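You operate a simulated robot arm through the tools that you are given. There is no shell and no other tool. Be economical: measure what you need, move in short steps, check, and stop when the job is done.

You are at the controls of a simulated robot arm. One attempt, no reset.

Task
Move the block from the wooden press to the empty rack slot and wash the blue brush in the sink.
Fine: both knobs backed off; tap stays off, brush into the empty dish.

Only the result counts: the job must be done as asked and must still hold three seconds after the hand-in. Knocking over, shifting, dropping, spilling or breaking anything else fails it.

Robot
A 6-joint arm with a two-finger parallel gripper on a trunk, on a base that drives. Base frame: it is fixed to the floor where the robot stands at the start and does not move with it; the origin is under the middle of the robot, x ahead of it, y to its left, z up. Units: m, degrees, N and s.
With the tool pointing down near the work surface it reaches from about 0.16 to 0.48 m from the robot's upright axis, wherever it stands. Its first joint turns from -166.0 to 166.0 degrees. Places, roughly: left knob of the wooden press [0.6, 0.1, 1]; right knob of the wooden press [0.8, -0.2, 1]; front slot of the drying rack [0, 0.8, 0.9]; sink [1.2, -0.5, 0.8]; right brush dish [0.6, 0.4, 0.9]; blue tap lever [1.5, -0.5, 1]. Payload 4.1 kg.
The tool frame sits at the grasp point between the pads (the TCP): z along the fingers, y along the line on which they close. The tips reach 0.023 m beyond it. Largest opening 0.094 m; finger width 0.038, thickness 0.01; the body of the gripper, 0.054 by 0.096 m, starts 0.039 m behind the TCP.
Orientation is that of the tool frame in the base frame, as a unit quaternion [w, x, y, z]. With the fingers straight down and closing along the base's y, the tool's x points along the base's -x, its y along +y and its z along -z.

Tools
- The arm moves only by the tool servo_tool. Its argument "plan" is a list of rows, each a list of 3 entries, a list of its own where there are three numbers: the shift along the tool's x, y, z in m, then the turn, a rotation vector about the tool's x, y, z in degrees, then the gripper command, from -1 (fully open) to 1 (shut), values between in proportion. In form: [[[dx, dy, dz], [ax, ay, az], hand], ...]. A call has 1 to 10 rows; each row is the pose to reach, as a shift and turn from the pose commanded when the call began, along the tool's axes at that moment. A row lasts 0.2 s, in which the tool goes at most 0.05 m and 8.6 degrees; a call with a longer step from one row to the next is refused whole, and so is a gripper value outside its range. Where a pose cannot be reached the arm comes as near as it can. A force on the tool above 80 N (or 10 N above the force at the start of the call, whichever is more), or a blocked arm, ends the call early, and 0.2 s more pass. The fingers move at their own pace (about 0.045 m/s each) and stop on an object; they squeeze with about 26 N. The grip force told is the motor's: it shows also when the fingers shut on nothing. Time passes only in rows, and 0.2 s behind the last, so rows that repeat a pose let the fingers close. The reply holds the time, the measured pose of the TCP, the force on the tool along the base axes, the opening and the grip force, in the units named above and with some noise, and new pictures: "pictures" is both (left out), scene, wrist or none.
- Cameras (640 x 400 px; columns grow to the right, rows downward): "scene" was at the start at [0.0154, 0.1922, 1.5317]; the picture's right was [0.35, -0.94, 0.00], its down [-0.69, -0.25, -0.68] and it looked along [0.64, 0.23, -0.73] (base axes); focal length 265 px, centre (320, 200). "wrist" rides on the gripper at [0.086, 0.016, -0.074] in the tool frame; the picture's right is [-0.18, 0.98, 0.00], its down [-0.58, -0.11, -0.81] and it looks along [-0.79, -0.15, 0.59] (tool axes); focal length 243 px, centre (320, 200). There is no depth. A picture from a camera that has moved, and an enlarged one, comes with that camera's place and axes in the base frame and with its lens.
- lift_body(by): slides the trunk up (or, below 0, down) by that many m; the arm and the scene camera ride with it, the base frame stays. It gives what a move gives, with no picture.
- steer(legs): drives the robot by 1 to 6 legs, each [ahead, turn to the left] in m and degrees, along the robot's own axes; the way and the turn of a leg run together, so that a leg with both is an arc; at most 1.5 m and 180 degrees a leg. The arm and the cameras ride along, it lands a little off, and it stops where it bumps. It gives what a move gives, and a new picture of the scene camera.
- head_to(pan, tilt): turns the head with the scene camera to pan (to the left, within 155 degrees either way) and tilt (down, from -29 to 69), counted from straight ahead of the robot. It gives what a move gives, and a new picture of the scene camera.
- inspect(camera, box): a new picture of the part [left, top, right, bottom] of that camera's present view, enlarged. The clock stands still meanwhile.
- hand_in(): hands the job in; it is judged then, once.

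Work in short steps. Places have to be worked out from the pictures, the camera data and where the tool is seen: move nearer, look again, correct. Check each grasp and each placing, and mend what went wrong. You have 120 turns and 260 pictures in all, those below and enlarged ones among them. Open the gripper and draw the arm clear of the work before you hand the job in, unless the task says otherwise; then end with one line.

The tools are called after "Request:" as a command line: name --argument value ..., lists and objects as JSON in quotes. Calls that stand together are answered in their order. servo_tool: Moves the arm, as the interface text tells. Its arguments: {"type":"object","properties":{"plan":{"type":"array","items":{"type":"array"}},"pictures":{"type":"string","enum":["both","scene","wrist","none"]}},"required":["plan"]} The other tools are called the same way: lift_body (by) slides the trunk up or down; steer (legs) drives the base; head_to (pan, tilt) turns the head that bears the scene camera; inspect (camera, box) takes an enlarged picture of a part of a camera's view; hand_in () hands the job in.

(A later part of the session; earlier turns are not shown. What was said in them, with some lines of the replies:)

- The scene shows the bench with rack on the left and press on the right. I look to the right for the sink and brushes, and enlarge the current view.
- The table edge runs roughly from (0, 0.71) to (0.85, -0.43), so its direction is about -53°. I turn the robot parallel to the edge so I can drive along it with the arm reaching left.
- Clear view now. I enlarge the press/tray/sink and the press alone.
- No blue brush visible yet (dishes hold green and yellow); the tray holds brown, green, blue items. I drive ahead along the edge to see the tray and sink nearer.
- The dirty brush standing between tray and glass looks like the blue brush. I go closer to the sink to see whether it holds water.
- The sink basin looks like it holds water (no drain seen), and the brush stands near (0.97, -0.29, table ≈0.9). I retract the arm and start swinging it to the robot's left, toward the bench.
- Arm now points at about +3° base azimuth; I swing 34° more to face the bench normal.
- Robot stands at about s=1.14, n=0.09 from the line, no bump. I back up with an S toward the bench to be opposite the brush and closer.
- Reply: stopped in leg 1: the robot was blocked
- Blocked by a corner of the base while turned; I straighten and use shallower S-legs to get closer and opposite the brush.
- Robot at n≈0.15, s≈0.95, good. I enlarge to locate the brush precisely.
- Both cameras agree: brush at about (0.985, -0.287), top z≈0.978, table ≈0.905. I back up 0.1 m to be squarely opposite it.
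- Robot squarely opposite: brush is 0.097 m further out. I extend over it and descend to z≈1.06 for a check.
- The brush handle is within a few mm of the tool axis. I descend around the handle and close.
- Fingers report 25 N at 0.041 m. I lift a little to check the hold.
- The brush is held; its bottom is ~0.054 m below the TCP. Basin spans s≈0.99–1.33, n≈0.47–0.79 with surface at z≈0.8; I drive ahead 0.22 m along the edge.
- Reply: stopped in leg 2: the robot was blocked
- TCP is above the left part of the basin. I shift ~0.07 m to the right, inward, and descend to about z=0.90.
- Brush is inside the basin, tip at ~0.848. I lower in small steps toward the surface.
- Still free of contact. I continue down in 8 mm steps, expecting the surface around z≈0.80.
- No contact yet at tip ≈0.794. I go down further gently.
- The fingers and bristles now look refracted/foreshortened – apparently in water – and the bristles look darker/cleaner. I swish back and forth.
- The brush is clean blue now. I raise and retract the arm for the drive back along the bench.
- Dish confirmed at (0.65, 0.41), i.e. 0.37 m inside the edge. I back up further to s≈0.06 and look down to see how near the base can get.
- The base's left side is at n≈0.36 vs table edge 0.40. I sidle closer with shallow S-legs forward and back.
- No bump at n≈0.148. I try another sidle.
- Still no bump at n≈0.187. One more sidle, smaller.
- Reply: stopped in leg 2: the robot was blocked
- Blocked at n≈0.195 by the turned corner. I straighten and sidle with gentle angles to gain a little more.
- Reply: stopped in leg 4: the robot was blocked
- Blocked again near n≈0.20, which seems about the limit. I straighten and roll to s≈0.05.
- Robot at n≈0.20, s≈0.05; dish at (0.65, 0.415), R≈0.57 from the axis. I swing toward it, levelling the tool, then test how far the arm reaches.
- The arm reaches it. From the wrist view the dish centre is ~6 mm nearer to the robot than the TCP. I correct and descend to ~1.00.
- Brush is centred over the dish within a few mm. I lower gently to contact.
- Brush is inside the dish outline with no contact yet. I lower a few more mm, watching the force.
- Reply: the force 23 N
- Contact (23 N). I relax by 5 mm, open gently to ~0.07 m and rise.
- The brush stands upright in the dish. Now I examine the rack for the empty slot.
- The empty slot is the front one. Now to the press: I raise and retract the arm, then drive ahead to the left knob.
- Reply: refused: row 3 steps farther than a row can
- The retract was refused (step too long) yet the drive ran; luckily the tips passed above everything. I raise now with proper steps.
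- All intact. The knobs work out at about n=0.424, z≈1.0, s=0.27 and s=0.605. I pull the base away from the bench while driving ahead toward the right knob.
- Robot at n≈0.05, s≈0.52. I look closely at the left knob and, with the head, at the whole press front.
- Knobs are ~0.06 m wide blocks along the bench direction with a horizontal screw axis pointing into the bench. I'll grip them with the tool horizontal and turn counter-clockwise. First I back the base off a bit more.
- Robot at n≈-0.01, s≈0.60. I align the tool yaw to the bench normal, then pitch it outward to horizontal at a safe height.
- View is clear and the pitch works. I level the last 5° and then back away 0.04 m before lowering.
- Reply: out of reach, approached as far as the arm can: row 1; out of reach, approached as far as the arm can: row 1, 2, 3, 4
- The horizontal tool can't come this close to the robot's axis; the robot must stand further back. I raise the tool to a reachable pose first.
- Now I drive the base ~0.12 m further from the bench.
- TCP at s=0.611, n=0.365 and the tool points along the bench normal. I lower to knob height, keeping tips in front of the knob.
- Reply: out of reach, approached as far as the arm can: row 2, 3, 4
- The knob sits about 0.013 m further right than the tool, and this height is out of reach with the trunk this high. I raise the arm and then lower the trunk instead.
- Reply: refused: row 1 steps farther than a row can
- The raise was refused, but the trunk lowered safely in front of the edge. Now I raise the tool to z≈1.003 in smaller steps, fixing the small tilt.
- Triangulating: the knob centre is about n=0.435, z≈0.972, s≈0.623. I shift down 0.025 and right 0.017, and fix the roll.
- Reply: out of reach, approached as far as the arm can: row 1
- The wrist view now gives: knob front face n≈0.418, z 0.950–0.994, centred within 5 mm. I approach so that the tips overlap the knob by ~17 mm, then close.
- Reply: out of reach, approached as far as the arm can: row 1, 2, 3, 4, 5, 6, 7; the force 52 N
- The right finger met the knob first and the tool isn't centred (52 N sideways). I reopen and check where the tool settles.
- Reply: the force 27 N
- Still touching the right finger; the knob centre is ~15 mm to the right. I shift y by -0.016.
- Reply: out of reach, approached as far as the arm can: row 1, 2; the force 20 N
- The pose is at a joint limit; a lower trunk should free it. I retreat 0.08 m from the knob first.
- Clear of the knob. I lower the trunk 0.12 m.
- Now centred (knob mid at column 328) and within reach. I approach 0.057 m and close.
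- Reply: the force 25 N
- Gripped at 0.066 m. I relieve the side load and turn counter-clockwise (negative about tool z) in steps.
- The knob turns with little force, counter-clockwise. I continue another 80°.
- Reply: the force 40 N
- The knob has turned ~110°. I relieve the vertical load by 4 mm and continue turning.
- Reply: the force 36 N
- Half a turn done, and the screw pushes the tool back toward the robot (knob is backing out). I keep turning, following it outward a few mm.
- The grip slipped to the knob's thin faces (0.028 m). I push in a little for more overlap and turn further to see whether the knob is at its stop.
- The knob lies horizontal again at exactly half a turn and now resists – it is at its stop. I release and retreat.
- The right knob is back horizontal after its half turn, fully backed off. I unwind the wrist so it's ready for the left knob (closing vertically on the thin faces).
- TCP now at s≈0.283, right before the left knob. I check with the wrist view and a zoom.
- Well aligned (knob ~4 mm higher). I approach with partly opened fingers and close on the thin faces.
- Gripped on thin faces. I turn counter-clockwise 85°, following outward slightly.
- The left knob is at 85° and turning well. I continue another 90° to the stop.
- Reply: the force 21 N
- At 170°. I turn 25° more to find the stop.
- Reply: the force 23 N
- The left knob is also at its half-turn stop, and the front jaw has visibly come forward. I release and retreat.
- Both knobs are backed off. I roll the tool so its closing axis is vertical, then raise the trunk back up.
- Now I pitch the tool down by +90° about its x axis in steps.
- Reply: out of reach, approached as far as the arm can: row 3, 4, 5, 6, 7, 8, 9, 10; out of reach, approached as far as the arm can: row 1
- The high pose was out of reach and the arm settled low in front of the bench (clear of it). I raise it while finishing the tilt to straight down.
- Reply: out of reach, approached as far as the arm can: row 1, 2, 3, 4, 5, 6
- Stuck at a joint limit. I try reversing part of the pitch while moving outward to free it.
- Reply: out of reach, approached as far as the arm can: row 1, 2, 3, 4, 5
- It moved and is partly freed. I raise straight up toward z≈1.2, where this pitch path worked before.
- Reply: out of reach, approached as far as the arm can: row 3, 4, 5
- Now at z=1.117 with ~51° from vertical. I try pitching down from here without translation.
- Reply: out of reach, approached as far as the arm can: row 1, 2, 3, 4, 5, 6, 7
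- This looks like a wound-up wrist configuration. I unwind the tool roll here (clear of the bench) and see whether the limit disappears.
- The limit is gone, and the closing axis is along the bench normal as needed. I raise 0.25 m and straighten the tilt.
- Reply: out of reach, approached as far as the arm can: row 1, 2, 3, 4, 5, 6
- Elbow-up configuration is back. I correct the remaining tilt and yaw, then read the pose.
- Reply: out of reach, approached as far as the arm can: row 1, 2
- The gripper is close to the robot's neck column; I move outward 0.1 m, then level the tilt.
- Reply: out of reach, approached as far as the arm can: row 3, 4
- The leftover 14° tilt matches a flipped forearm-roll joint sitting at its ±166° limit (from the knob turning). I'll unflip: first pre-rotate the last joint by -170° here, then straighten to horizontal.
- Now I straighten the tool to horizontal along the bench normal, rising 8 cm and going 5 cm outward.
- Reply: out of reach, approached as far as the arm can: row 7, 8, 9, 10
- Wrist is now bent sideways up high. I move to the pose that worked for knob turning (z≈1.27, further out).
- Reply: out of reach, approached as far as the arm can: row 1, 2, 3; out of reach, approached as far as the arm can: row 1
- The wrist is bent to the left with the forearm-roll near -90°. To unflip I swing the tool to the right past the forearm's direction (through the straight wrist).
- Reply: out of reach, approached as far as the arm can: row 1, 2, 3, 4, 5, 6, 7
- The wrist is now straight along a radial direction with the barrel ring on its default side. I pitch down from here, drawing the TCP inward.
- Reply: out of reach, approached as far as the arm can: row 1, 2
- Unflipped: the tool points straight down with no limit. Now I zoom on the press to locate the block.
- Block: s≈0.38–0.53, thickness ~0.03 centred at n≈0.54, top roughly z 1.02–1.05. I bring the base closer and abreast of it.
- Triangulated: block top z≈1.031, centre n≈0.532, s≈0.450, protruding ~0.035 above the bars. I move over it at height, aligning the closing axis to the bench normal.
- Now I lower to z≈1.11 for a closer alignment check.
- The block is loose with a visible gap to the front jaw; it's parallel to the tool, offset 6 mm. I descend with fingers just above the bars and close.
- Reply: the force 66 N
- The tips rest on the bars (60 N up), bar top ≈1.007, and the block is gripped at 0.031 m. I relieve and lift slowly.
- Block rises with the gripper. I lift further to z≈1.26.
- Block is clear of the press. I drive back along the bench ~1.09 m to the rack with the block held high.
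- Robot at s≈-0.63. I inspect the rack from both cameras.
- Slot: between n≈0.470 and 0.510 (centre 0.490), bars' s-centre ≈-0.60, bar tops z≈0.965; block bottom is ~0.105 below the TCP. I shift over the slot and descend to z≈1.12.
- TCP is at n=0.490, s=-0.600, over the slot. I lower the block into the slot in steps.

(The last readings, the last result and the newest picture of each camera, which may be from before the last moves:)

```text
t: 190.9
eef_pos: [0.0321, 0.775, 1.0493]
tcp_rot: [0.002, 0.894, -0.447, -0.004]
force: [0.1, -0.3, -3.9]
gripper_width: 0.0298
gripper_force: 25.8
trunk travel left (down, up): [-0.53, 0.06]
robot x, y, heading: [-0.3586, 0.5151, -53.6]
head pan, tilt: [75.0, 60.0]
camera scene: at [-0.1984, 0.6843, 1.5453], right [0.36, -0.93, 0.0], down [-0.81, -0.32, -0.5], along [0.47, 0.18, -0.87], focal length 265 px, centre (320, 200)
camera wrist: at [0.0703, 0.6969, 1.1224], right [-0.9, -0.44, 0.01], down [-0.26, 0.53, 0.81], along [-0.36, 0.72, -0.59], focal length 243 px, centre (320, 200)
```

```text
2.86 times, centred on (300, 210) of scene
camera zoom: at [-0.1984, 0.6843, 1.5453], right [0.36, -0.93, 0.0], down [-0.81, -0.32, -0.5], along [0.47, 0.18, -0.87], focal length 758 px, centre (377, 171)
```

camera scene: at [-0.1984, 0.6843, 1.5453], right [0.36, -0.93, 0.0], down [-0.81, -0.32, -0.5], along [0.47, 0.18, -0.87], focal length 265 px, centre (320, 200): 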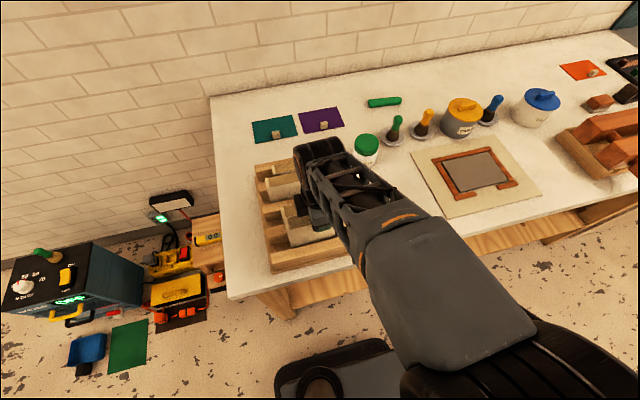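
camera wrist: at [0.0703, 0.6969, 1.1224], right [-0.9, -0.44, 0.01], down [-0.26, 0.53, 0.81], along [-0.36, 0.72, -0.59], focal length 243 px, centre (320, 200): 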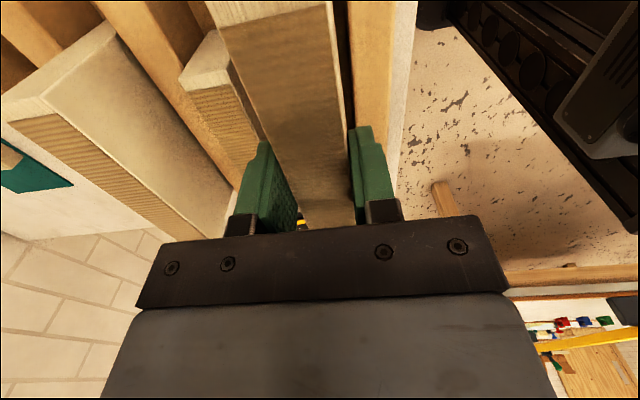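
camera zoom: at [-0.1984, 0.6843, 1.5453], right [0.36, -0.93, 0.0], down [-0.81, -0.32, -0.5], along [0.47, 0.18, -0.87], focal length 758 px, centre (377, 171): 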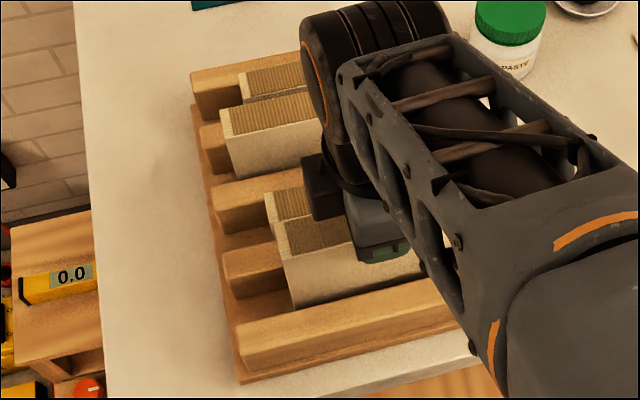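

The block is inside the front slot with no contact force. I lower to the floor of the slot gently.

Request:
servo_tool --plan '[[[0, 0, 0.008], [0, 0, 0], 1], [[0, 0, 0.014], [0, 0, 0], 1], [[0, 0, 0.02], [0, 0, 0], 1]]' --pictures "wrist"

```text
t: 191.7
eef_pos: [0.0306, 0.7757, 1.0256]
tcp_rot: [0.001, 0.894, -0.449, -0.004]
force: [0.3, 0.5, -3.0]
gripper_width: 0.0297
gripper_force: 26.1
trunk travel left (down, up): [-0.53, 0.06]
robot x, y, heading: [-0.3621, 0.5182, -53.6]
head pan, tilt: [75.0, 60.0]
camera wrist: at [0.0697, 0.6969, 1.1027], right [-0.9, -0.44, 0.01], down [-0.25, 0.53, 0.81], along [-0.36, 0.72, -0.59], focal length 243 px, centre (320, 200)
```

wrist: 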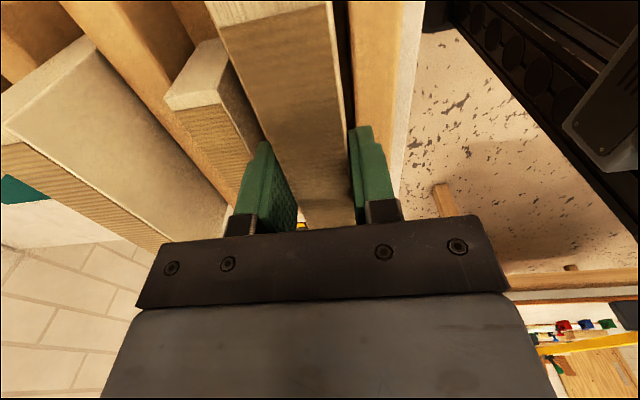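

No contact yet. I continue down 8 mm.

Request:
servo_tool --plan '[[[0, 0, 0.004], [0, 0, 0], 1], [[0, 0, 0.008], [0, 0, 0], 1]]' --pictures "none"

```text
t: 192.3
eef_pos: [0.0313, 0.7755, 1.0241]
tcp_rot: [-0.002, 0.894, -0.448, -0.002]
force: [-0.3, -2.7, 23.7]
gripper_width: 0.03
gripper_force: 26.0
trunk travel left (down, up): [-0.53, 0.06]
robot x, y, heading: [-0.3605, 0.5127, -53.7]
head pan, tilt: [75.0, 60.0]
```

Contact on the slot floor (≈27 N). I relax, open slightly (to ~0.046 m) and rise straight up.

Request:
servo_tool --plan '[[[0, 0, -0.0035], [0, 0, 0], 1], [[0, 0, -0.0035], [0, 0, 0], 0.2], [[0, 0, -0.0035], [0, 0, 0], 0.05], [[0, 0, -0.0035], [0, 0, 0], 0.05], [[0, 0, -0.03], [0, 0, 0], 0.05], [[0, 0, -0.07], [0, 0, 0], 0.05], [[0, 0, -0.115], [0, 0, 0], 0.05]]'

Request:
inspect --camera "scene" --box '[240, 140, 360, 280]'

```text
t: 193.9
eef_pos: [0.0314, 0.7773, 1.1354]
tcp_rot: [0.001, 0.894, -0.448, -0.003]
force: [-0.2, 0.2, 0.4]
gripper_width: 0.0446
gripper_force: 0.0
trunk travel left (down, up): [-0.53, 0.06]
robot x, y, heading: [-0.3605, 0.5161, -53.8]
head pan, tilt: [75.0, 60.0]
camera scene: at [-0.199, 0.6839, 1.5453], right [0.36, -0.93, 0.0], down [-0.81, -0.32, -0.5], along [0.47, 0.18, -0.87], focal length 265 px, centre (320, 200)
camera wrist: at [0.0704, 0.6973, 1.2094], right [-0.9, -0.44, 0.01], down [-0.25, 0.53, 0.81], along [-0.36, 0.72, -0.59], focal length 243 px, centre (320, 200)
```

scene: 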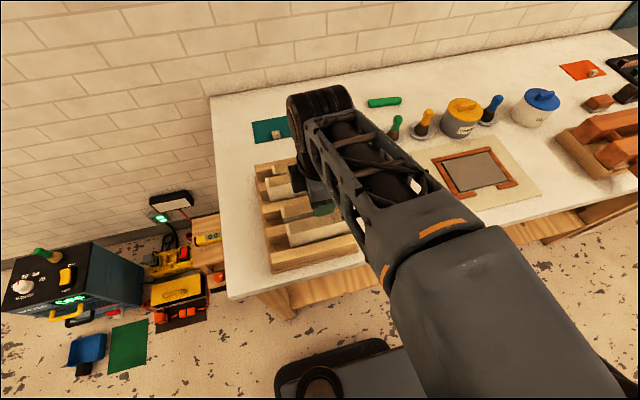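
wrist: 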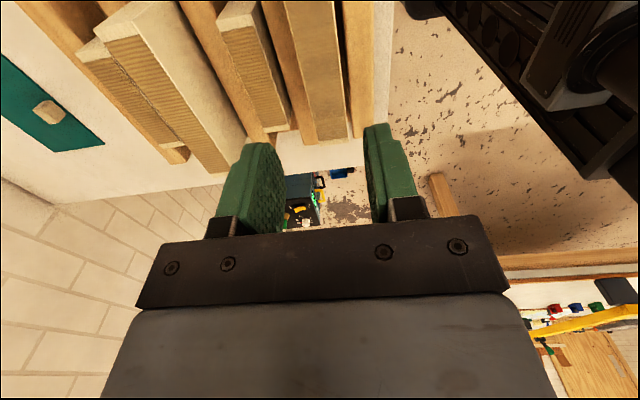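

```text
2.86 times, centred on (300, 210) of scene
camera zoom: at [-0.199, 0.6839, 1.5453], right [0.36, -0.93, 0.0], down [-0.81, -0.32, -0.5], along [0.47, 0.18, -0.87], focal length 758 px, centre (377, 171)
```

zoom: 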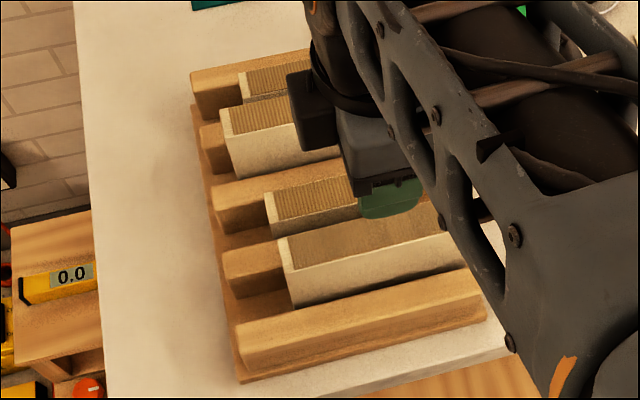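

The block stands in the front slot. I raise, retract and open the gripper fully, then check everything.

Request:
servo_tool --plan '[[[0, 0, -0.045], [0, 0, 0], 0.05], [[0, 0, -0.09], [0, 0, 0], -0.5], [[0, 0.045, -0.1], [0, 0, 0], -1], [[0, 0.09, -0.1], [0, 0, 0], -1], [[0, 0.12, -0.1], [0, 0, 0], -1]]' --pictures "none"

Request:
steer --legs '[[0.2, -40], [0.25, 40], [0.1, 0]]'

Request:
head_to --pan 60 --tilt 40

Request:
head_to --pan 120 --tilt 50

```text
t: 195.1
eef_pos: [-0.0632, 0.7051, 1.2377]
tcp_rot: [0.001, 0.894, -0.448, -0.003]
force: [0.2, -0.5, 0.0]
gripper_width: 0.0941
gripper_force: 0.0
trunk travel left (down, up): [-0.53, 0.06]
robot x, y, heading: [-0.3617, 0.5157, -53.9]
head pan, tilt: [75.0, 60.0]
```

```text
t: 200.0
eef_pos: [0.1215, 0.207, 1.2358]
tcp_rot: [0.001, 0.897, -0.442, -0.003]
force: [0.1, 0.0, -0.5]
gripper_width: 0.0942
gripper_force: 0.0
trunk travel left (down, up): [-0.53, 0.06]
robot x, y, heading: [-0.1727, 0.0113, -53.1]
head pan, tilt: [75.0, 60.0]
camera scene: at [-0.0132, 0.1814, 1.5454], right [0.37, -0.93, 0.0], down [-0.8, -0.32, -0.5], along [0.46, 0.19, -0.87], focal length 265 px, centre (320, 200)
```

scene: 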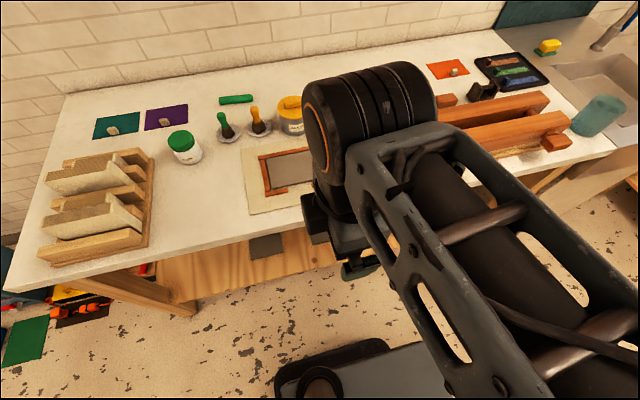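

```text
t: 200.8
eef_pos: [0.1226, 0.2063, 1.2359]
tcp_rot: [0.001, 0.897, -0.442, -0.004]
force: [-0.1, -0.5, 0.0]
gripper_width: 0.0939
gripper_force: 0.1
trunk travel left (down, up): [-0.53, 0.06]
robot x, y, heading: [-0.171, 0.0081, -53.0]
head pan, tilt: [60.0, 40.0]
camera scene: at [0.0088, 0.1675, 1.572], right [0.12, -0.99, 0.0], down [-0.64, -0.08, -0.77], along [0.76, 0.09, -0.64], focal length 265 px, centre (320, 200)
```

scene: 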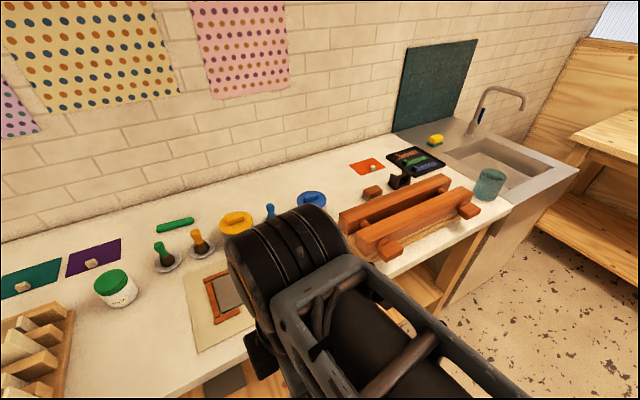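

```text
t: 202.1
eef_pos: [0.1208, 0.2062, 1.2361]
tcp_rot: [0.001, 0.897, -0.441, -0.003]
force: [-0.6, 0.3, -0.3]
gripper_width: 0.0941
gripper_force: 0.1
trunk travel left (down, up): [-0.53, 0.06]
robot x, y, heading: [-0.1768, 0.0143, -53.0]
head pan, tilt: [120.0, 50.0]
camera scene: at [-0.0453, 0.228, 1.5579], right [0.92, -0.39, 0.0], down [-0.3, -0.7, -0.64], along [0.25, 0.59, -0.77], focal length 265 px, centre (320, 200)
```

scene: 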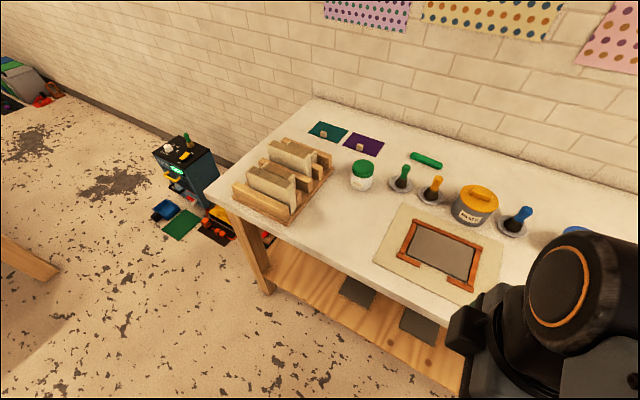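

Everything checks out: block upright in the front slot, blue brush clean and standing in its dish, both knobs at their backed-off stops, tap untouched, arm clear and gripper open. I hand in.

Request:
hand_in

```text
The job is handed in.
```

The block from the press is now in the rack's front slot, both knobs are backed off to their stops, and the tap was never touched. The blue brush has been washed in the sink and is standing in the empty dish.
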